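You operate a simulated robot arm through the tools that you are given. There is no shell and no other tool. Be economical: measure what you need, move in short steps, check, and stop when the job is done.

You are at the controls of a simulated robot arm. One attempt, no reset.

Task
Put the beige packet on top of the little black capped spool.

It is judged by the outcome, as a careful person would: the job done as asked, and still so three seconds after it is handed in. It fails if anything else is knocked over, pushed out of place, dropped, spilled or broken.

Robot
A 7-joint arm with a two-finger parallel gripper, fixed in place. Base frame: the origin is at the foot of the arm, x ahead of it, y to its left, z up; the work surface is at about z = 0. Readings come in m, degrees, newtons and seconds.
With the tool pointing down near the work surface it reaches from about 0.24 to 0.62 m from the base axis. Its first joint turns from -66.0 to 66.0 degrees. Payload 2.6 kg.
Tool frame: the origin (TCP) lies between the finger pads and is the grasp point; the fingertips stand 0.03 m ahead of it; z points along the fingers, y is the line along which they close. Largest opening 0.094 m; finger width 0.028, thickness 0.01; the body of the gripper, 0.05 by 0.096 m, starts 0.055 m behind the TCP.
Orientation is that of the tool frame in the base frame, as [roll, pitch, yaw] about the fixed x, y, z axes, in that order (R = Rz(yaw) Ry(pitch) Rx(roll)). With the fingers straight down and closing along the base's y, the tool's x points along the base's -x, its y along +y and its z along -z.

Tools
- The arm moves only by the tool move_arm. Its arguments are lists of equal length, an entry for each row: "travel": the shift along the base's x, y, z in m, a list of three; "angular": the turn, a rotation vector about the base's x, y, z in degrees, a list of three; "claw": the gripper command, from -1 (fully open) to 1 (shut), values between in proportion. In form: {"travel": [[dx, dy, dz], ...], "angular": [[rx, ry, rz], ...], "claw": [claw, ...]}. A call has 1 to 10 rows; each row is the pose to reach, as a shift and turn from the pose commanded when the call began. Rows are played at 5 a second. More than 0.05 m and 8.6 degrees between two rows, or a gripper value outside its range, and nothing of the call is played. Where a pose cannot be reached the arm comes as near as it can. A force on the tool above 40 N (or 10 N above the force at the start of the call, whichever is more), or a blocked arm, ends the call early, and 0.2 s more pass. Each finger travels about 0.072 m/s and halts on what it meets, pressing with about 42 N; the grip force reading is that of the motor and also rises with nothing between the fingers. The clock runs only during rows and for 0.2 s after the last one: add rows that repeat a pose to give the fingers time. It gives the time, the measured TCP pose, the force on the tool (base axes), the opening and the grip force at its end, in the units of the frame above (readings bear some noise), and new pictures: "pictures" is both (left out), scene, wrist or none.
- Cameras (640 x 400 px; columns grow to the right, rows downward): "scene" is fixed at [0.0448, 0.4397, 0.5589]; the picture's right is [-0.69, -0.72, 0.00], its down [-0.45, 0.43, -0.79] and it looks along [0.57, -0.54, -0.62] (base axes); focal length 316 px, centre (320, 200). "wrist" rides on the gripper at [-0.037, 0, -0.058] in the tool frame; the picture's right is [0.00, -1.00, 0.00], its down [0.97, 0.00, -0.24] and it looks along [0.24, 0.00, 0.97] (tool axes); focal length 218 px, centre (320, 200). There is no depth. A picture from a camera that has moved, and an enlarged one, comes with that camera's place and axes in the base frame and with its lens.
- inspect(camera, box): a new picture of the part [left, top, right, bottom] of that camera's present view, enlarged. No time passes.
- close_job(): hands the job in; it is judged then, once.

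Work in short steps. Places have to be worked out from the pictures, the camera data and where the tool is seen: move nearer, look again, correct. Check each grasp and each placing, and mend what went wrong. You have 90 turns and 170 pictures in all, those below and enlarged ones among them. Open the gripper and draw the arm clear of the work before you hand the job in, unless the task says otherwise; then end with one line.

The tools are called after "Call:" as a command line: name --argument value ..., lists and objects as JSON in quotes. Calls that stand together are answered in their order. move_arm: Moves the arm, as the interface text tells. Its arguments: {"type":"object","properties":{"travel":{"type":"array","items":{"type":"array","items":{"type":"number"}}},"angular":{"type":"array","items":{"type":"array","items":{"type":"number"}}},"claw":{"type":"array","items":{"type":"number"}},"pictures":{"type":"string","enum":["both","scene","wrist","none"]}},"required":["travel","angular","claw"]} The other tools are called the same way: inspect (camera, box) takes an enlarged picture of a part of a camera's view; close_job () hands the job in.

At the start:

```text
t: 0.0
tcp_pos: [0.3553, 0.1783, 0.2427]
tcp_rot: [180.0, -0.1, -179.9]
force: [-0.4, 0.7, -1.0]
finger_gap: 0.0941
grip_force: 0.0
```

scene: 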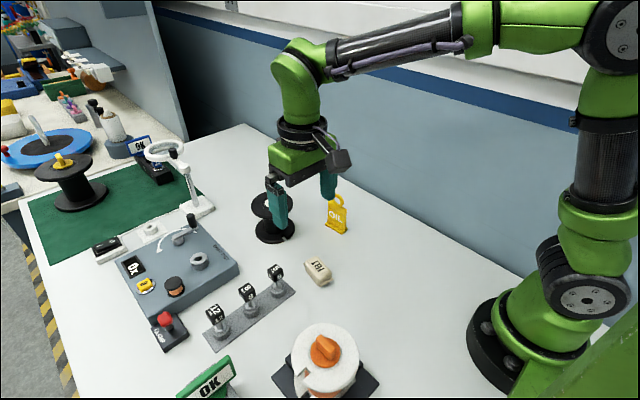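
wrist: 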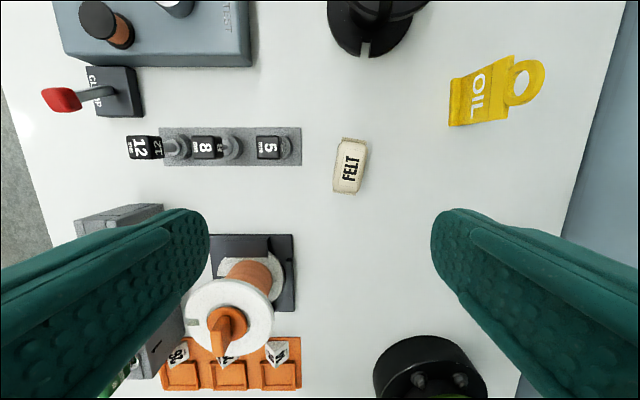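

The felt packet lies in the middle, and a small black spool stands beyond it. I'll enlarge both before moving.

Call:
inspect --camera "scene" --box '[220, 160, 380, 300]'

Call:
inspect --camera "wrist" --box '[300, 0, 460, 220]'

Call:
inspect --camera "scene" --box '[0, 100, 220, 240]'

```text
2.86 times, centred on (300, 230) of scene
camera zoom: at [0.0448, 0.4397, 0.5589], right [-0.69, -0.72, 0.0], down [-0.45, 0.43, -0.79], along [0.57, -0.54, -0.62], focal length 902 px, centre (377, 114)
```

zoom: 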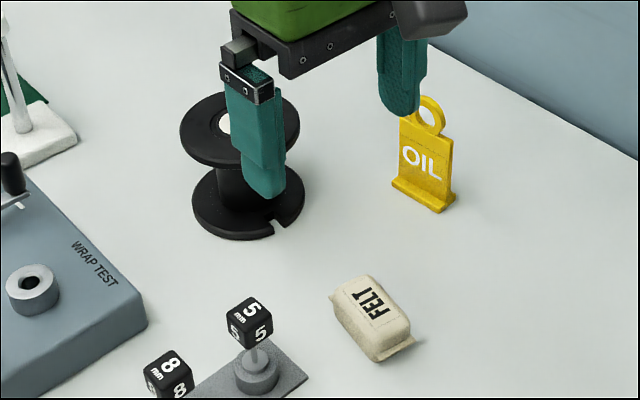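

```text
1.82 times, centred on (380, 110) of wrist
camera zoom: at [0.3913, 0.1783, 0.3002], right [0.0, -1.0, 0.0], down [-0.97, 0.0, 0.24], along [-0.24, 0.0, -0.97], focal length 397 px, centre (211, 364)
```

zoom: 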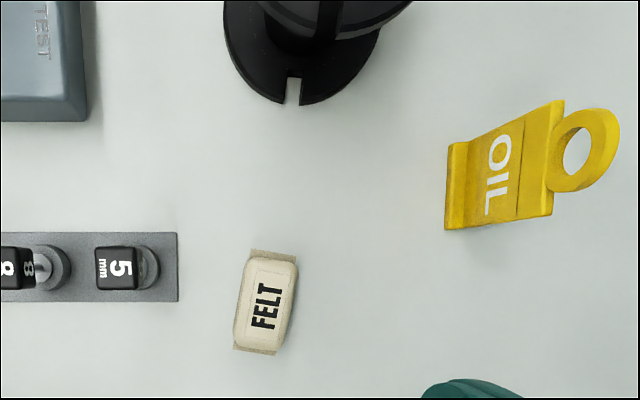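

```text
2.86 times, centred on (110, 170) of scene
camera zoom: at [0.0448, 0.4397, 0.5589], right [-0.69, -0.72, 0.0], down [-0.45, 0.43, -0.79], along [0.57, -0.54, -0.62], focal length 902 px, centre (920, 286)
```

zoom: 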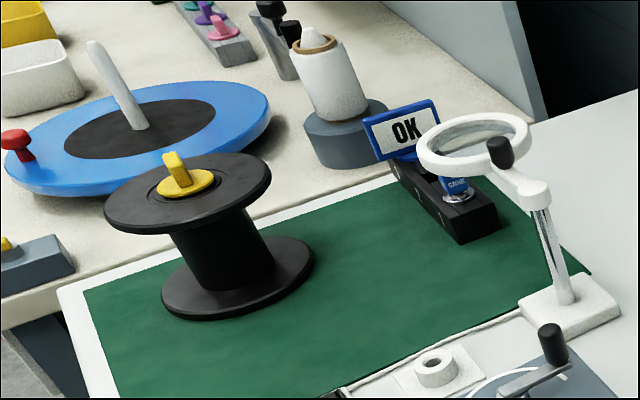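

The reachable little spool is at about (0.545, 0.12) with its top near z≈0.085. The other spool is large and far out of reach. I'll move over the spool at a safe height to view its top.

Call:
move_arm --travel '[[0.03, -0.015, 0.02], [0.06, -0.03, 0.04], [0.09, -0.045, 0.05], [0.12, -0.05, 0.05], [0.12, -0.05, 0.05]]' --angular '[[0, 0, 0], [0, 0, 0], [0, 0, 0], [0, 0, 0], [0, 0, 0]]' --claw '[-1, -1, -1, -1, -1]'

```text
t: 1.2
tcp_pos: [0.4747, 0.1251, 0.2958]
tcp_rot: [179.9, 0.0, 180.0]
force: [0.0, -0.3, 0.5]
finger_gap: 0.0941
grip_force: 0.0
camera wrist: at [0.5112, 0.1268, 0.3523], right [0.0, -1.0, 0.0], down [-0.97, 0.0, 0.24], along [-0.24, 0.0, -0.97], focal length 218 px, centre (320, 200)
```

scene: 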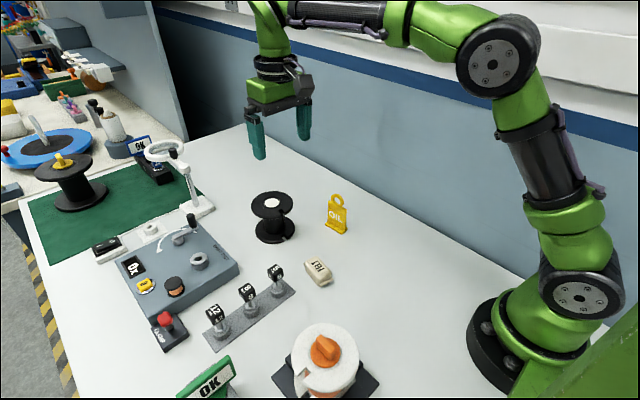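
wrist: 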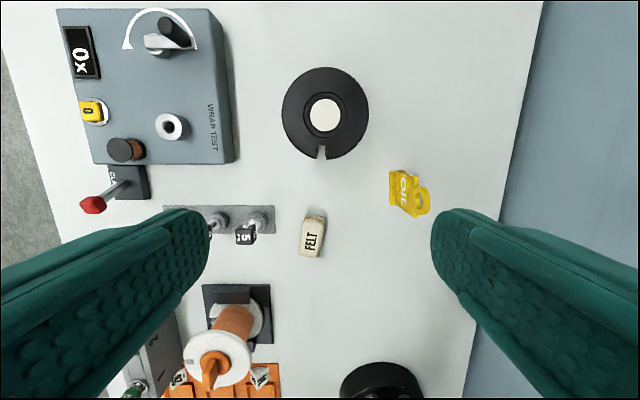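

Call:
inspect --camera "wrist" --box '[270, 60, 380, 270]'

Call:
inspect --camera "scene" --box '[240, 180, 310, 250]'

```text
1.90 times, centred on (325, 165) of wrist
camera zoom: at [0.5112, 0.1268, 0.3523], right [0.0, -1.0, 0.0], down [-0.97, 0.0, 0.24], along [-0.24, 0.0, -0.97], focal length 416 px, centre (310, 267)
```

zoom: 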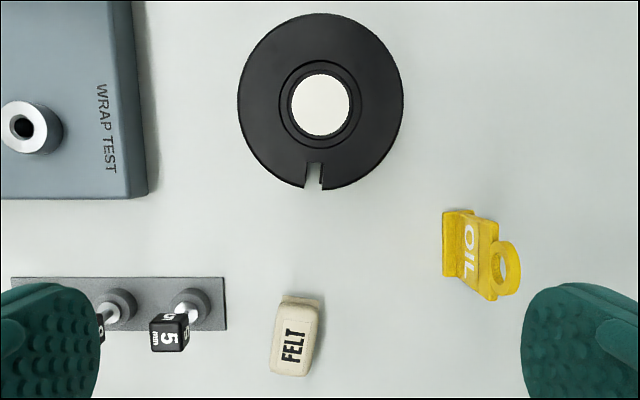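

```text
5.71 times, centred on (275, 215) of scene
camera zoom: at [0.0449, 0.4397, 0.5589], right [-0.69, -0.72, 0.0], down [-0.45, 0.43, -0.79], along [0.57, -0.54, -0.62], focal length 1805 px, centre (577, 114)
```

zoom: 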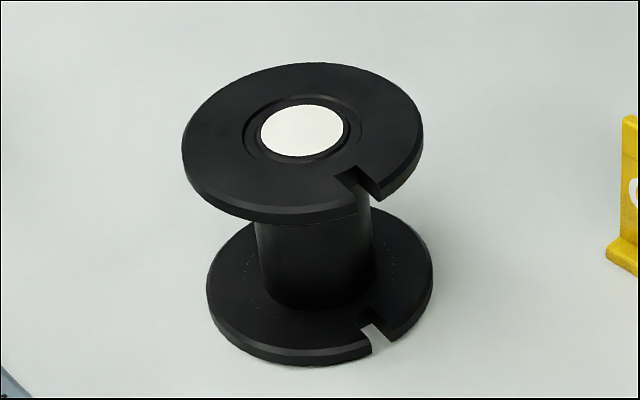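

The spool has a flat white cap at about (0.546, 0.121, 0.09), and the packet is at (0.365, 0.141), turned about -11°. I'll go above the packet with the gripper partly closed to stay clear of the peg strip.

Call:
move_arm --travel '[[-0.03, 0.003, -0.03], [-0.06, 0.006, -0.06], [-0.09, 0.01, -0.09], [-0.111, 0.014, -0.13], [-0.111, 0.014, -0.16], [-0.111, 0.014, -0.16]]' --angular '[[0, 0, -3], [0, 0, -6], [0, 0, -9], [0, 0, -11], [0, 0, -11], [0, 0, -11]]' --claw '[-0.35, -0.35, -0.35, -0.35, -0.35, -0.35]'

```text
t: 2.6
tcp_pos: [0.3622, 0.1411, 0.1332]
tcp_rot: [180.0, 0.0, 169.0]
force: [1.0, 0.5, 0.1]
finger_gap: 0.0633
grip_force: 0.1
camera wrist: at [0.398, 0.1342, 0.1905], right [-0.19, -0.98, 0.0], down [-0.95, 0.19, 0.24], along [-0.24, 0.05, -0.97], focal length 218 px, centre (320, 200)
```

scene: 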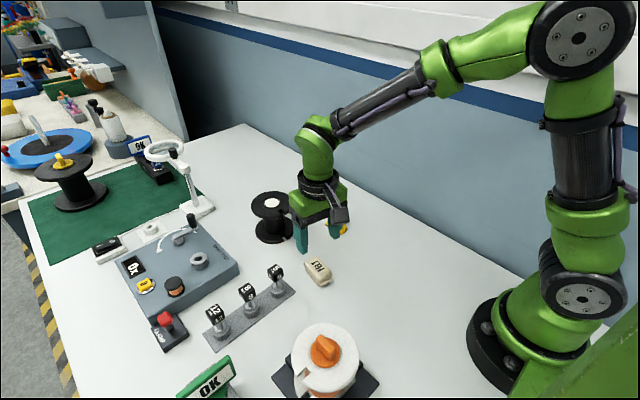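
wrist: 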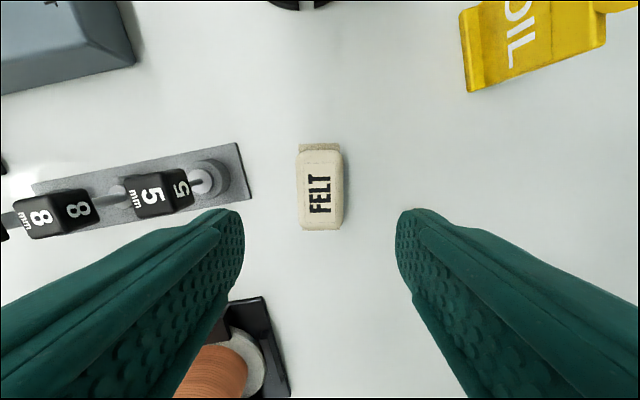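

The packet is centred and aligned between the fingers, with the strip clear. I'll descend to z≈0.036 and stop before closing.

Call:
move_arm --travel '[[0.002, 0, -0.04], [0.002, 0, -0.07], [0.002, 0, -0.09], [0.002, 0, -0.097], [0.002, 0, -0.097]]' --angular '[[0, 0, 0], [0, 0, 0], [0, 0, 0], [0, 0, 0], [0, 0, 0]]' --claw '[-0.35, -0.35, -0.35, -0.35, -0.35]'

Call:
inspect --camera "scene" --box '[260, 200, 370, 300]'

```text
t: 3.8
tcp_pos: [0.3665, 0.14, 0.0345]
tcp_rot: [-179.9, 0.0, 169.0]
force: [-0.1, -0.2, 0.1]
finger_gap: 0.0639
grip_force: 0.1
camera wrist: at [0.4014, 0.1348, 0.0924], right [-0.19, -0.98, 0.0], down [-0.95, 0.19, 0.24], along [-0.24, 0.05, -0.97], focal length 218 px, centre (320, 200)
```

scene: 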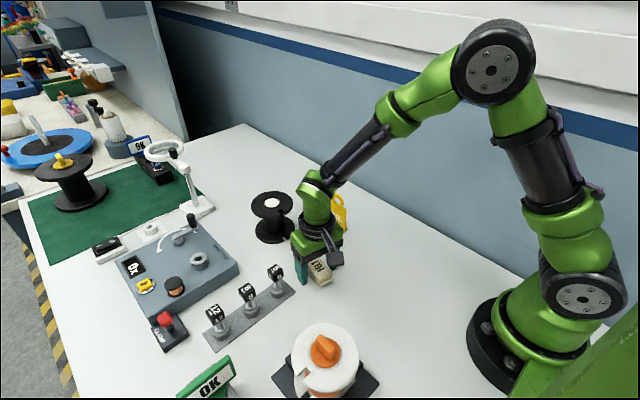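
wrist: 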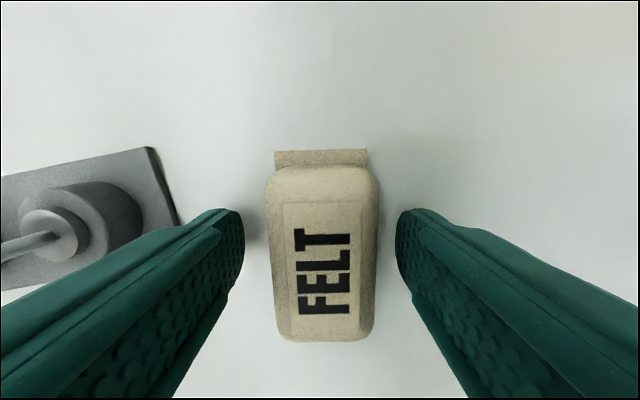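

```text
4.00 times, centred on (315, 250) of scene
camera zoom: at [0.0448, 0.4397, 0.5589], right [-0.69, -0.72, 0.0], down [-0.45, 0.43, -0.79], along [0.57, -0.54, -0.62], focal length 1264 px, centre (340, 0)
```

zoom: 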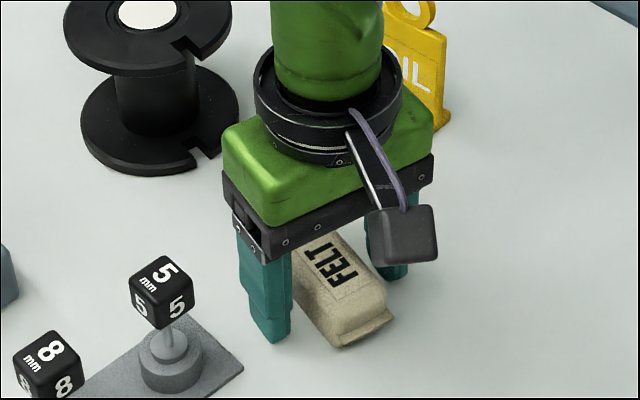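

The packet sits centred between the fingertips. I'll close on it gradually.

Call:
move_arm --travel '[[0, 0, 0], [0, 0, 0], [0, 0, 0], [0, 0, 0], [0, 0, 0]]' --angular '[[0, 0, 0], [0, 0, 0], [0, 0, 0], [0, 0, 0], [0, 0, 0]]' --claw '[0, 0.3, 0.6, 0.6, 0.6]' --pictures "wrist"

```text
t: 5.0
tcp_pos: [0.3666, 0.141, 0.0354]
tcp_rot: [-180.0, 0.0, 169.0]
force: [-0.4, -0.3, -0.3]
finger_gap: 0.0389
grip_force: 42.0
camera wrist: at [0.4015, 0.1348, 0.0927], right [-0.19, -0.98, 0.0], down [-0.95, 0.19, 0.24], along [-0.24, 0.05, -0.97], focal length 218 px, centre (320, 200)
```

wrist: 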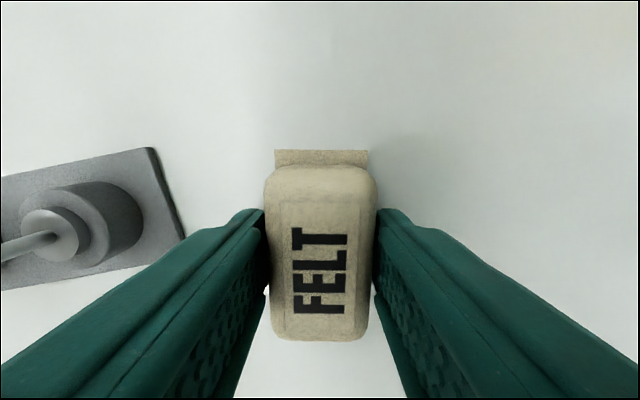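

The packet is held (gap 0.039, 42 N). I'll lift it straight up to about z≈0.19.

Call:
move_arm --travel '[[0, 0, 0.03], [0, 0, 0.07], [0, 0, 0.11], [0, 0, 0.15], [0, 0, 0.155], [0, 0, 0.155]]' --angular '[[0, 0, 0], [0, 0, 0], [0, 0, 0], [0, 0, 0], [0, 0, 0], [0, 0, 0]]' --claw '[0.6, 0.6, 0.6, 0.6, 0.6, 0.6]'

```text
t: 6.4
tcp_pos: [0.365, 0.1387, 0.1908]
tcp_rot: [-180.0, 0.0, 169.1]
force: [-0.3, -0.5, -0.2]
finger_gap: 0.039
grip_force: 42.2
camera wrist: at [0.4012, 0.1332, 0.2476], right [-0.19, -0.98, 0.0], down [-0.95, 0.18, 0.24], along [-0.24, 0.05, -0.97], focal length 218 px, centre (320, 200)
```

scene: 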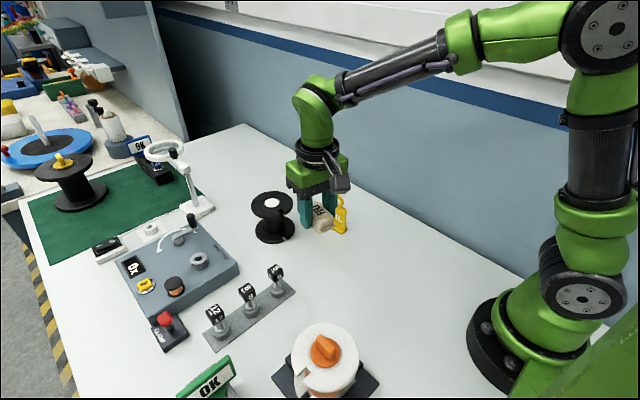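
wrist: 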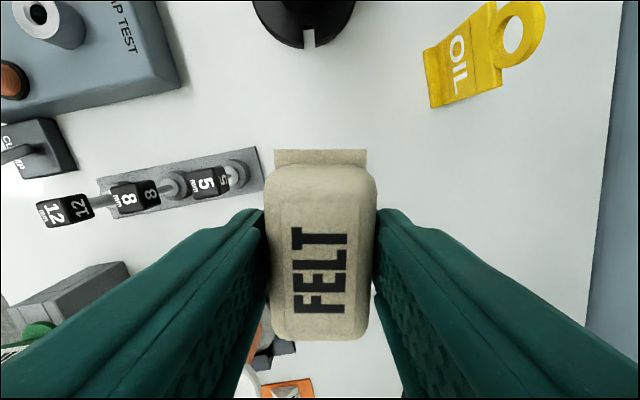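

The lift is secure. I'll carry it over the spool centre at (0.546, 0.121), with clearance above it.

Call:
move_arm --travel '[[0.04, -0.004, 0], [0.08, -0.008, 0], [0.12, -0.012, 0], [0.155, -0.017, 0], [0.18, -0.0195, 0], [0.18, -0.0195, 0], [0.18, -0.0195, 0]]' --angular '[[0, 0, 0], [0, 0, 0], [0, 0, 0], [0, 0, 0], [0, 0, 0], [0, 0, 0], [0, 0, 0]]' --claw '[0.6, 0.6, 0.6, 0.6, 0.6, 0.6, 0.6]'

Call:
inspect --camera "scene" --box '[210, 120, 350, 260]'

```text
t: 8.0
tcp_pos: [0.5455, 0.1222, 0.1909]
tcp_rot: [180.0, 0.0, 168.9]
force: [0.2, 0.3, 0.0]
finger_gap: 0.039
grip_force: 42.0
camera wrist: at [0.581, 0.1146, 0.2486], right [-0.19, -0.98, 0.0], down [-0.95, 0.19, 0.24], along [-0.24, 0.05, -0.97], focal length 218 px, centre (320, 200)
```

scene: 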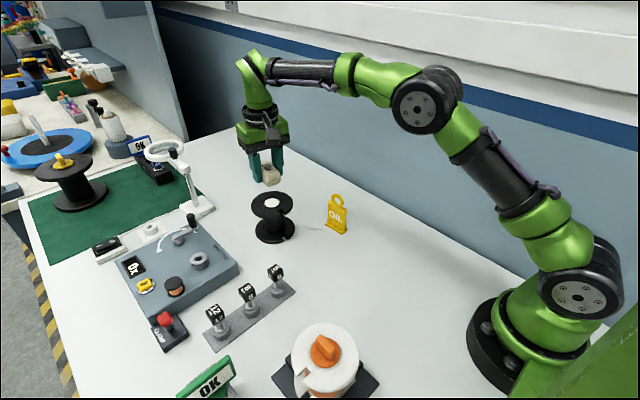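
wrist: 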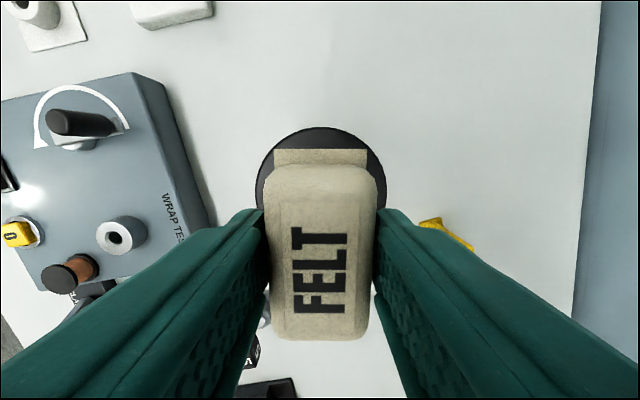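

```text
2.86 times, centred on (280, 190) of scene
camera zoom: at [0.0449, 0.4397, 0.5589], right [-0.69, -0.72, 0.0], down [-0.45, 0.43, -0.79], along [0.57, -0.54, -0.62], focal length 902 px, centre (434, 229)
```

zoom: 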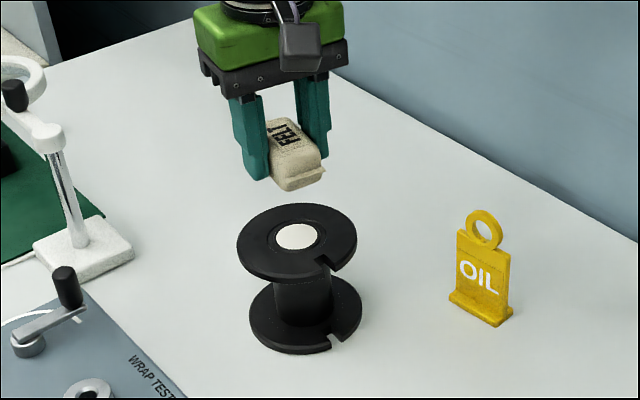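

The wrist view shows the flange centred beneath the packet. I'll descend to just above contact (about z=0.131).

Call:
move_arm --travel '[[0, 0, -0.025], [0, 0, -0.045], [0, 0, -0.058], [0, 0, -0.06], [0, 0, -0.06]]' --angular '[[0, 0, 0], [0, 0, 0], [0, 0, 0], [0, 0, 0], [0, 0, 0]]' --claw '[0.6, 0.6, 0.6, 0.6, 0.6]' --pictures "wrist"

Call:
inspect --camera "scene" --box '[230, 160, 320, 250]'

```text
t: 9.2
tcp_pos: [0.5442, 0.1229, 0.1302]
tcp_rot: [-180.0, 0.0, 169.1]
force: [0.1, 0.8, 0.1]
finger_gap: 0.0387
grip_force: 42.1
camera wrist: at [0.5809, 0.1163, 0.1878], right [-0.19, -0.98, 0.0], down [-0.95, 0.19, 0.24], along [-0.24, 0.05, -0.97], focal length 218 px, centre (320, 200)
```

wrist: 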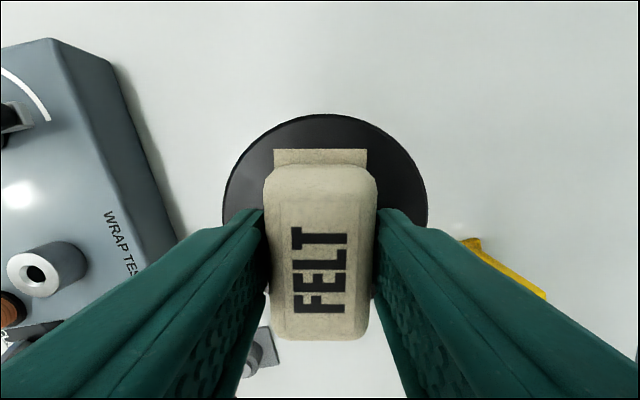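

```text
4.44 times, centred on (275, 205) of scene
camera zoom: at [0.0448, 0.4397, 0.5589], right [-0.69, -0.72, 0.0], down [-0.45, 0.43, -0.79], along [0.57, -0.54, -0.62], focal length 1404 px, centre (520, 178)
```

zoom: 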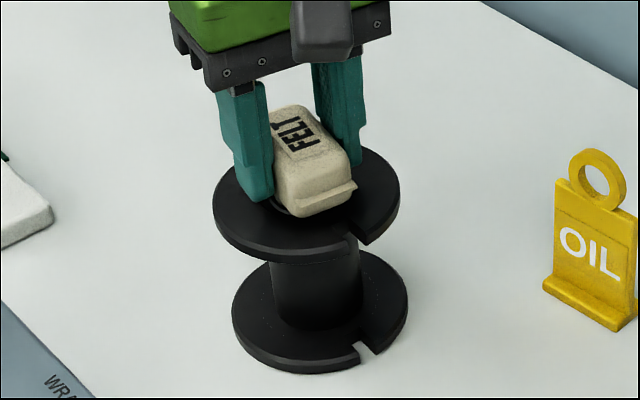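

It's centred on the spool and just above contact. I'll lower in small steps with a 3 mm forward nudge, watching the force.

Call:
move_arm --travel '[[0.003, 0, 0], [0.003, 0, -0.001], [0.003, 0, -0.002], [0.003, 0, -0.003], [0.003, 0, -0.003]]' --angular '[[0, 0, 0], [0, 0, 0], [0, 0, 0], [0, 0, 0], [0, 0, 0]]' --claw '[0.6, 0.6, 0.6, 0.6, 0.6]' --pictures "none"

Call:
inspect --camera "scene" --box '[255, 180, 315, 220]'

```text
t: 10.4
tcp_pos: [0.5486, 0.1219, 0.1272]
tcp_rot: [180.0, 0.1, 168.9]
force: [-0.4, -0.5, -0.4]
finger_gap: 0.039
grip_force: 41.9
```

```text
10.00 times, centred on (285, 200) of scene
camera zoom: at [0.0448, 0.4397, 0.5589], right [-0.69, -0.72, 0.0], down [-0.45, 0.43, -0.79], along [0.57, -0.54, -0.62], focal length 3159 px, centre (670, 200)
```

zoom: 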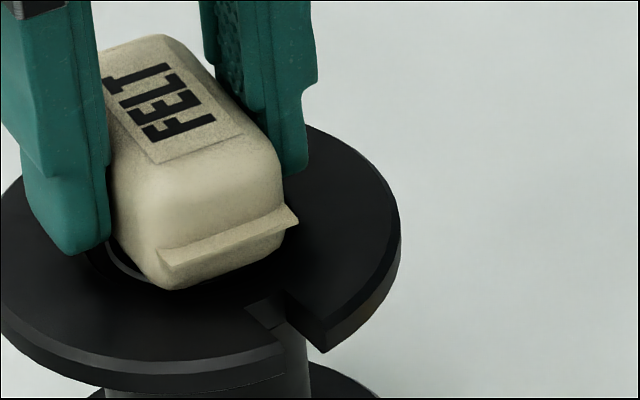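

No contact force yet, so I'll keep going down in 1 mm steps.

Call:
move_arm --travel '[[0, 0, -0.001], [0, 0, -0.002], [0, 0, -0.003], [0, 0, -0.003]]' --angular '[[0, 0, 0], [0, 0, 0], [0, 0, 0], [0, 0, 0]]' --claw '[0.6, 0.6, 0.6, 0.6]' --pictures "none"

Call:
inspect --camera "scene" --box '[255, 180, 315, 220]'

```text
t: 11.4
tcp_pos: [0.5489, 0.1223, 0.125]
tcp_rot: [-180.0, 0.0, 169.0]
force: [0.1, 1.1, -0.9]
finger_gap: 0.0388
grip_force: 41.8
```

```text
10.00 times, centred on (285, 200) of scene
camera zoom: at [0.0448, 0.4397, 0.5589], right [-0.69, -0.72, 0.0], down [-0.45, 0.43, -0.79], along [0.57, -0.54, -0.62], focal length 3159 px, centre (670, 200)
```

zoom: 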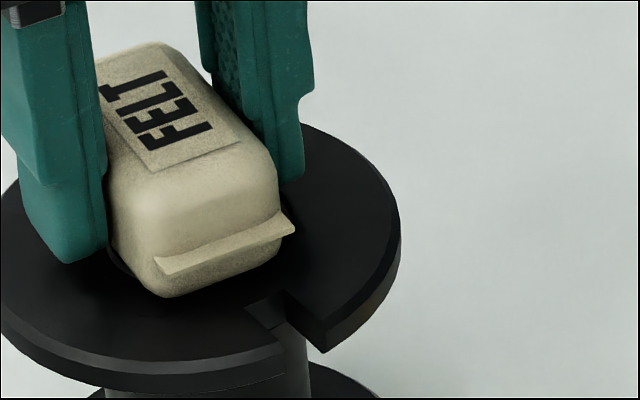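

Still no contact, so another 3 mm in small steps.

Call:
move_arm --travel '[[0, 0, -0.001], [0, 0, -0.002], [0, 0, -0.003], [0, 0, -0.003]]' --angular '[[0, 0, 0], [0, 0, 0], [0, 0, 0], [0, 0, 0]]' --claw '[0.6, 0.6, 0.6, 0.6]' --pictures "none"

Call:
inspect --camera "scene" --box '[255, 180, 315, 220]'

```text
t: 12.4
tcp_pos: [0.5501, 0.1225, 0.1242]
tcp_rot: [179.8, 0.4, 169.0]
force: [-4.3, 3.8, 22.6]
finger_gap: 0.039
grip_force: 42.1
```

```text
10.00 times, centred on (285, 200) of scene
camera zoom: at [0.0447, 0.4397, 0.559], right [-0.69, -0.72, 0.0], down [-0.45, 0.43, -0.79], along [0.57, -0.54, -0.62], focal length 3159 px, centre (670, 200)
```

zoom: 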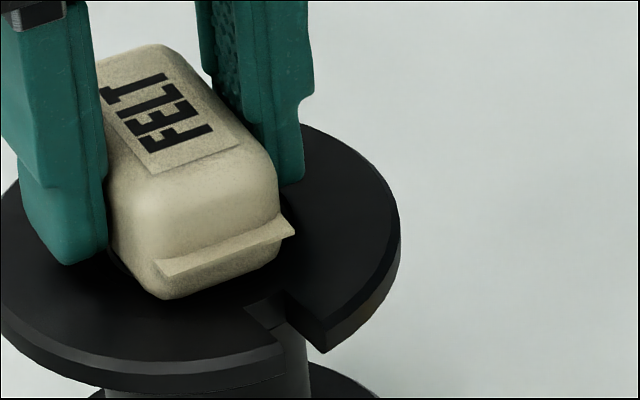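

Contact is made (22 N up). I'll back off about 1.5 mm to relieve the load, then open gently.

Call:
move_arm --travel '[[0, 0, 0.001], [0, 0, 0.002], [0, 0, 0.002], [0, 0, 0.002], [0, 0, 0.002], [0, 0, 0.002], [0, 0, 0.002]]' --angular '[[0, 0, 0], [0, 0, 0], [0, 0, 0], [0, 0, 0], [0, 0, 0], [0, 0, 0], [0, 0, 0]]' --claw '[0.6, 0.6, 0.3, 0.1, -0.1, -0.3, -0.3]'

Call:
inspect --camera "scene" --box '[240, 170, 320, 250]'

```text
t: 14.0
tcp_pos: [0.5497, 0.1217, 0.1238]
tcp_rot: [180.0, 0.0, 169.0]
force: [-0.5, -0.1, 0.1]
finger_gap: 0.0612
grip_force: 0.0
camera wrist: at [0.5852, 0.1155, 0.1807], right [-0.19, -0.98, 0.0], down [-0.95, 0.19, 0.24], along [-0.24, 0.05, -0.97], focal length 218 px, centre (320, 200)
```

scene: 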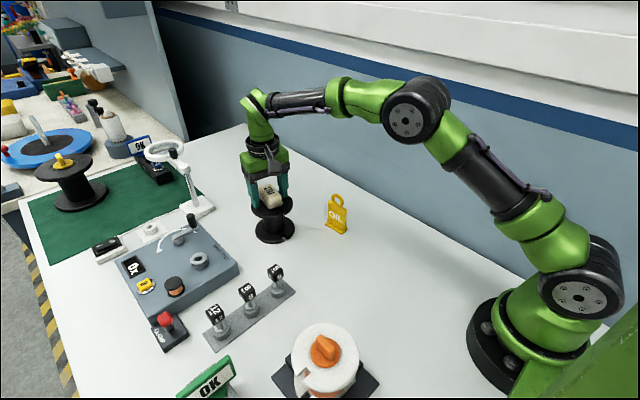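
wrist: 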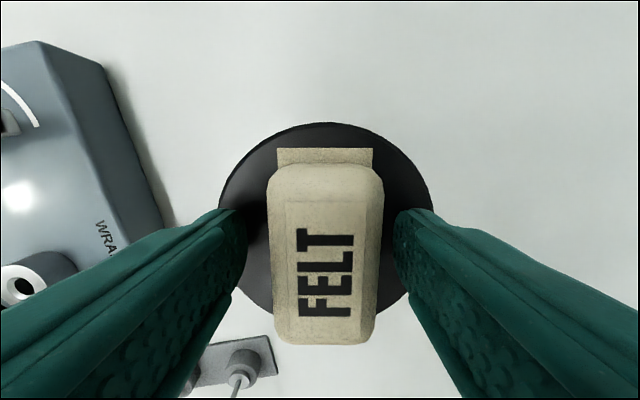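

```text
5.00 times, centred on (280, 210) of scene
camera zoom: at [0.0448, 0.4397, 0.5589], right [-0.69, -0.72, 0.0], down [-0.45, 0.43, -0.79], along [0.57, -0.54, -0.62], focal length 1579 px, centre (520, 150)
```

zoom: 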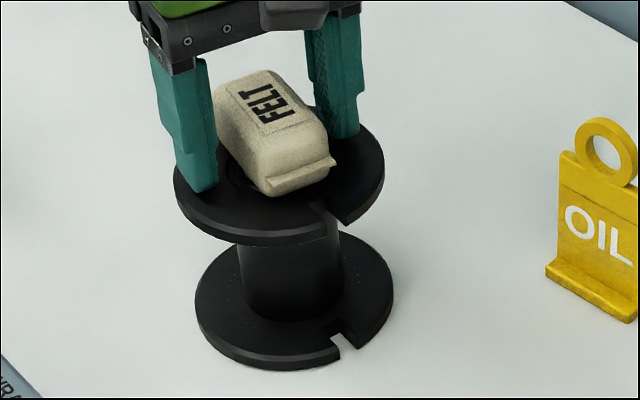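

The packet rests flat and centred on the spool and is released. I'll retreat straight up.

Call:
move_arm --travel '[[0, 0, 0.01], [0, 0, 0.03], [0, 0, 0.06], [0, 0, 0.09], [-0.03, 0, 0.12], [-0.07, 0, 0.13], [-0.11, 0, 0.13], [-0.11, 0, 0.13]]' --angular '[[0, 0, 0], [0, 0, 0], [0, 0, 0], [0, 0, 0], [0, 0, 0], [0, 0, 0], [0, 0, 0], [0, 0, 0]]' --claw '[-0.3, -0.3, -0.3, -0.5, -1, -1, -1, -1]'

Call:
inspect --camera "scene" --box '[240, 170, 320, 250]'

```text
t: 15.8
tcp_pos: [0.4397, 0.1213, 0.254]
tcp_rot: [179.9, 0.0, 169.0]
force: [-0.3, -0.2, 0.3]
finger_gap: 0.0941
grip_force: 0.0
camera wrist: at [0.4752, 0.1155, 0.3118], right [-0.19, -0.98, 0.0], down [-0.95, 0.19, 0.24], along [-0.24, 0.05, -0.97], focal length 218 px, centre (320, 200)
```

scene: 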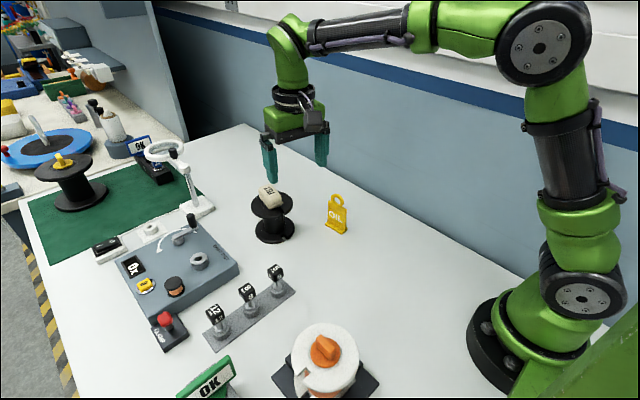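
wrist: 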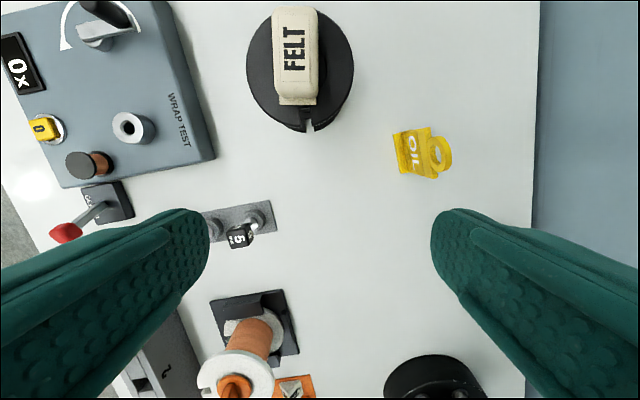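

```text
5.00 times, centred on (280, 210) of scene
camera zoom: at [0.0448, 0.4397, 0.5589], right [-0.69, -0.72, 0.0], down [-0.45, 0.43, -0.79], along [0.57, -0.54, -0.62], focal length 1579 px, centre (520, 150)
```

zoom: 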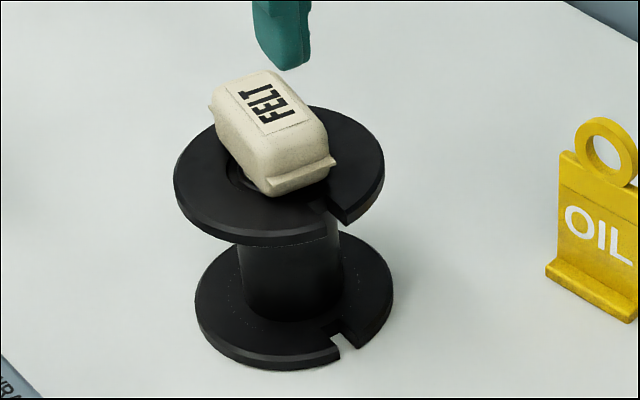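

The packet sits steadily on the spool, nothing else has moved, and the arm is clear. I'm handing the job in.

Call:
close_job

```text
The job is handed in.
```

The beige FELT packet is resting on top of the little black capped spool, with the gripper open, the arm clear and nothing else disturbed in the last pictures.
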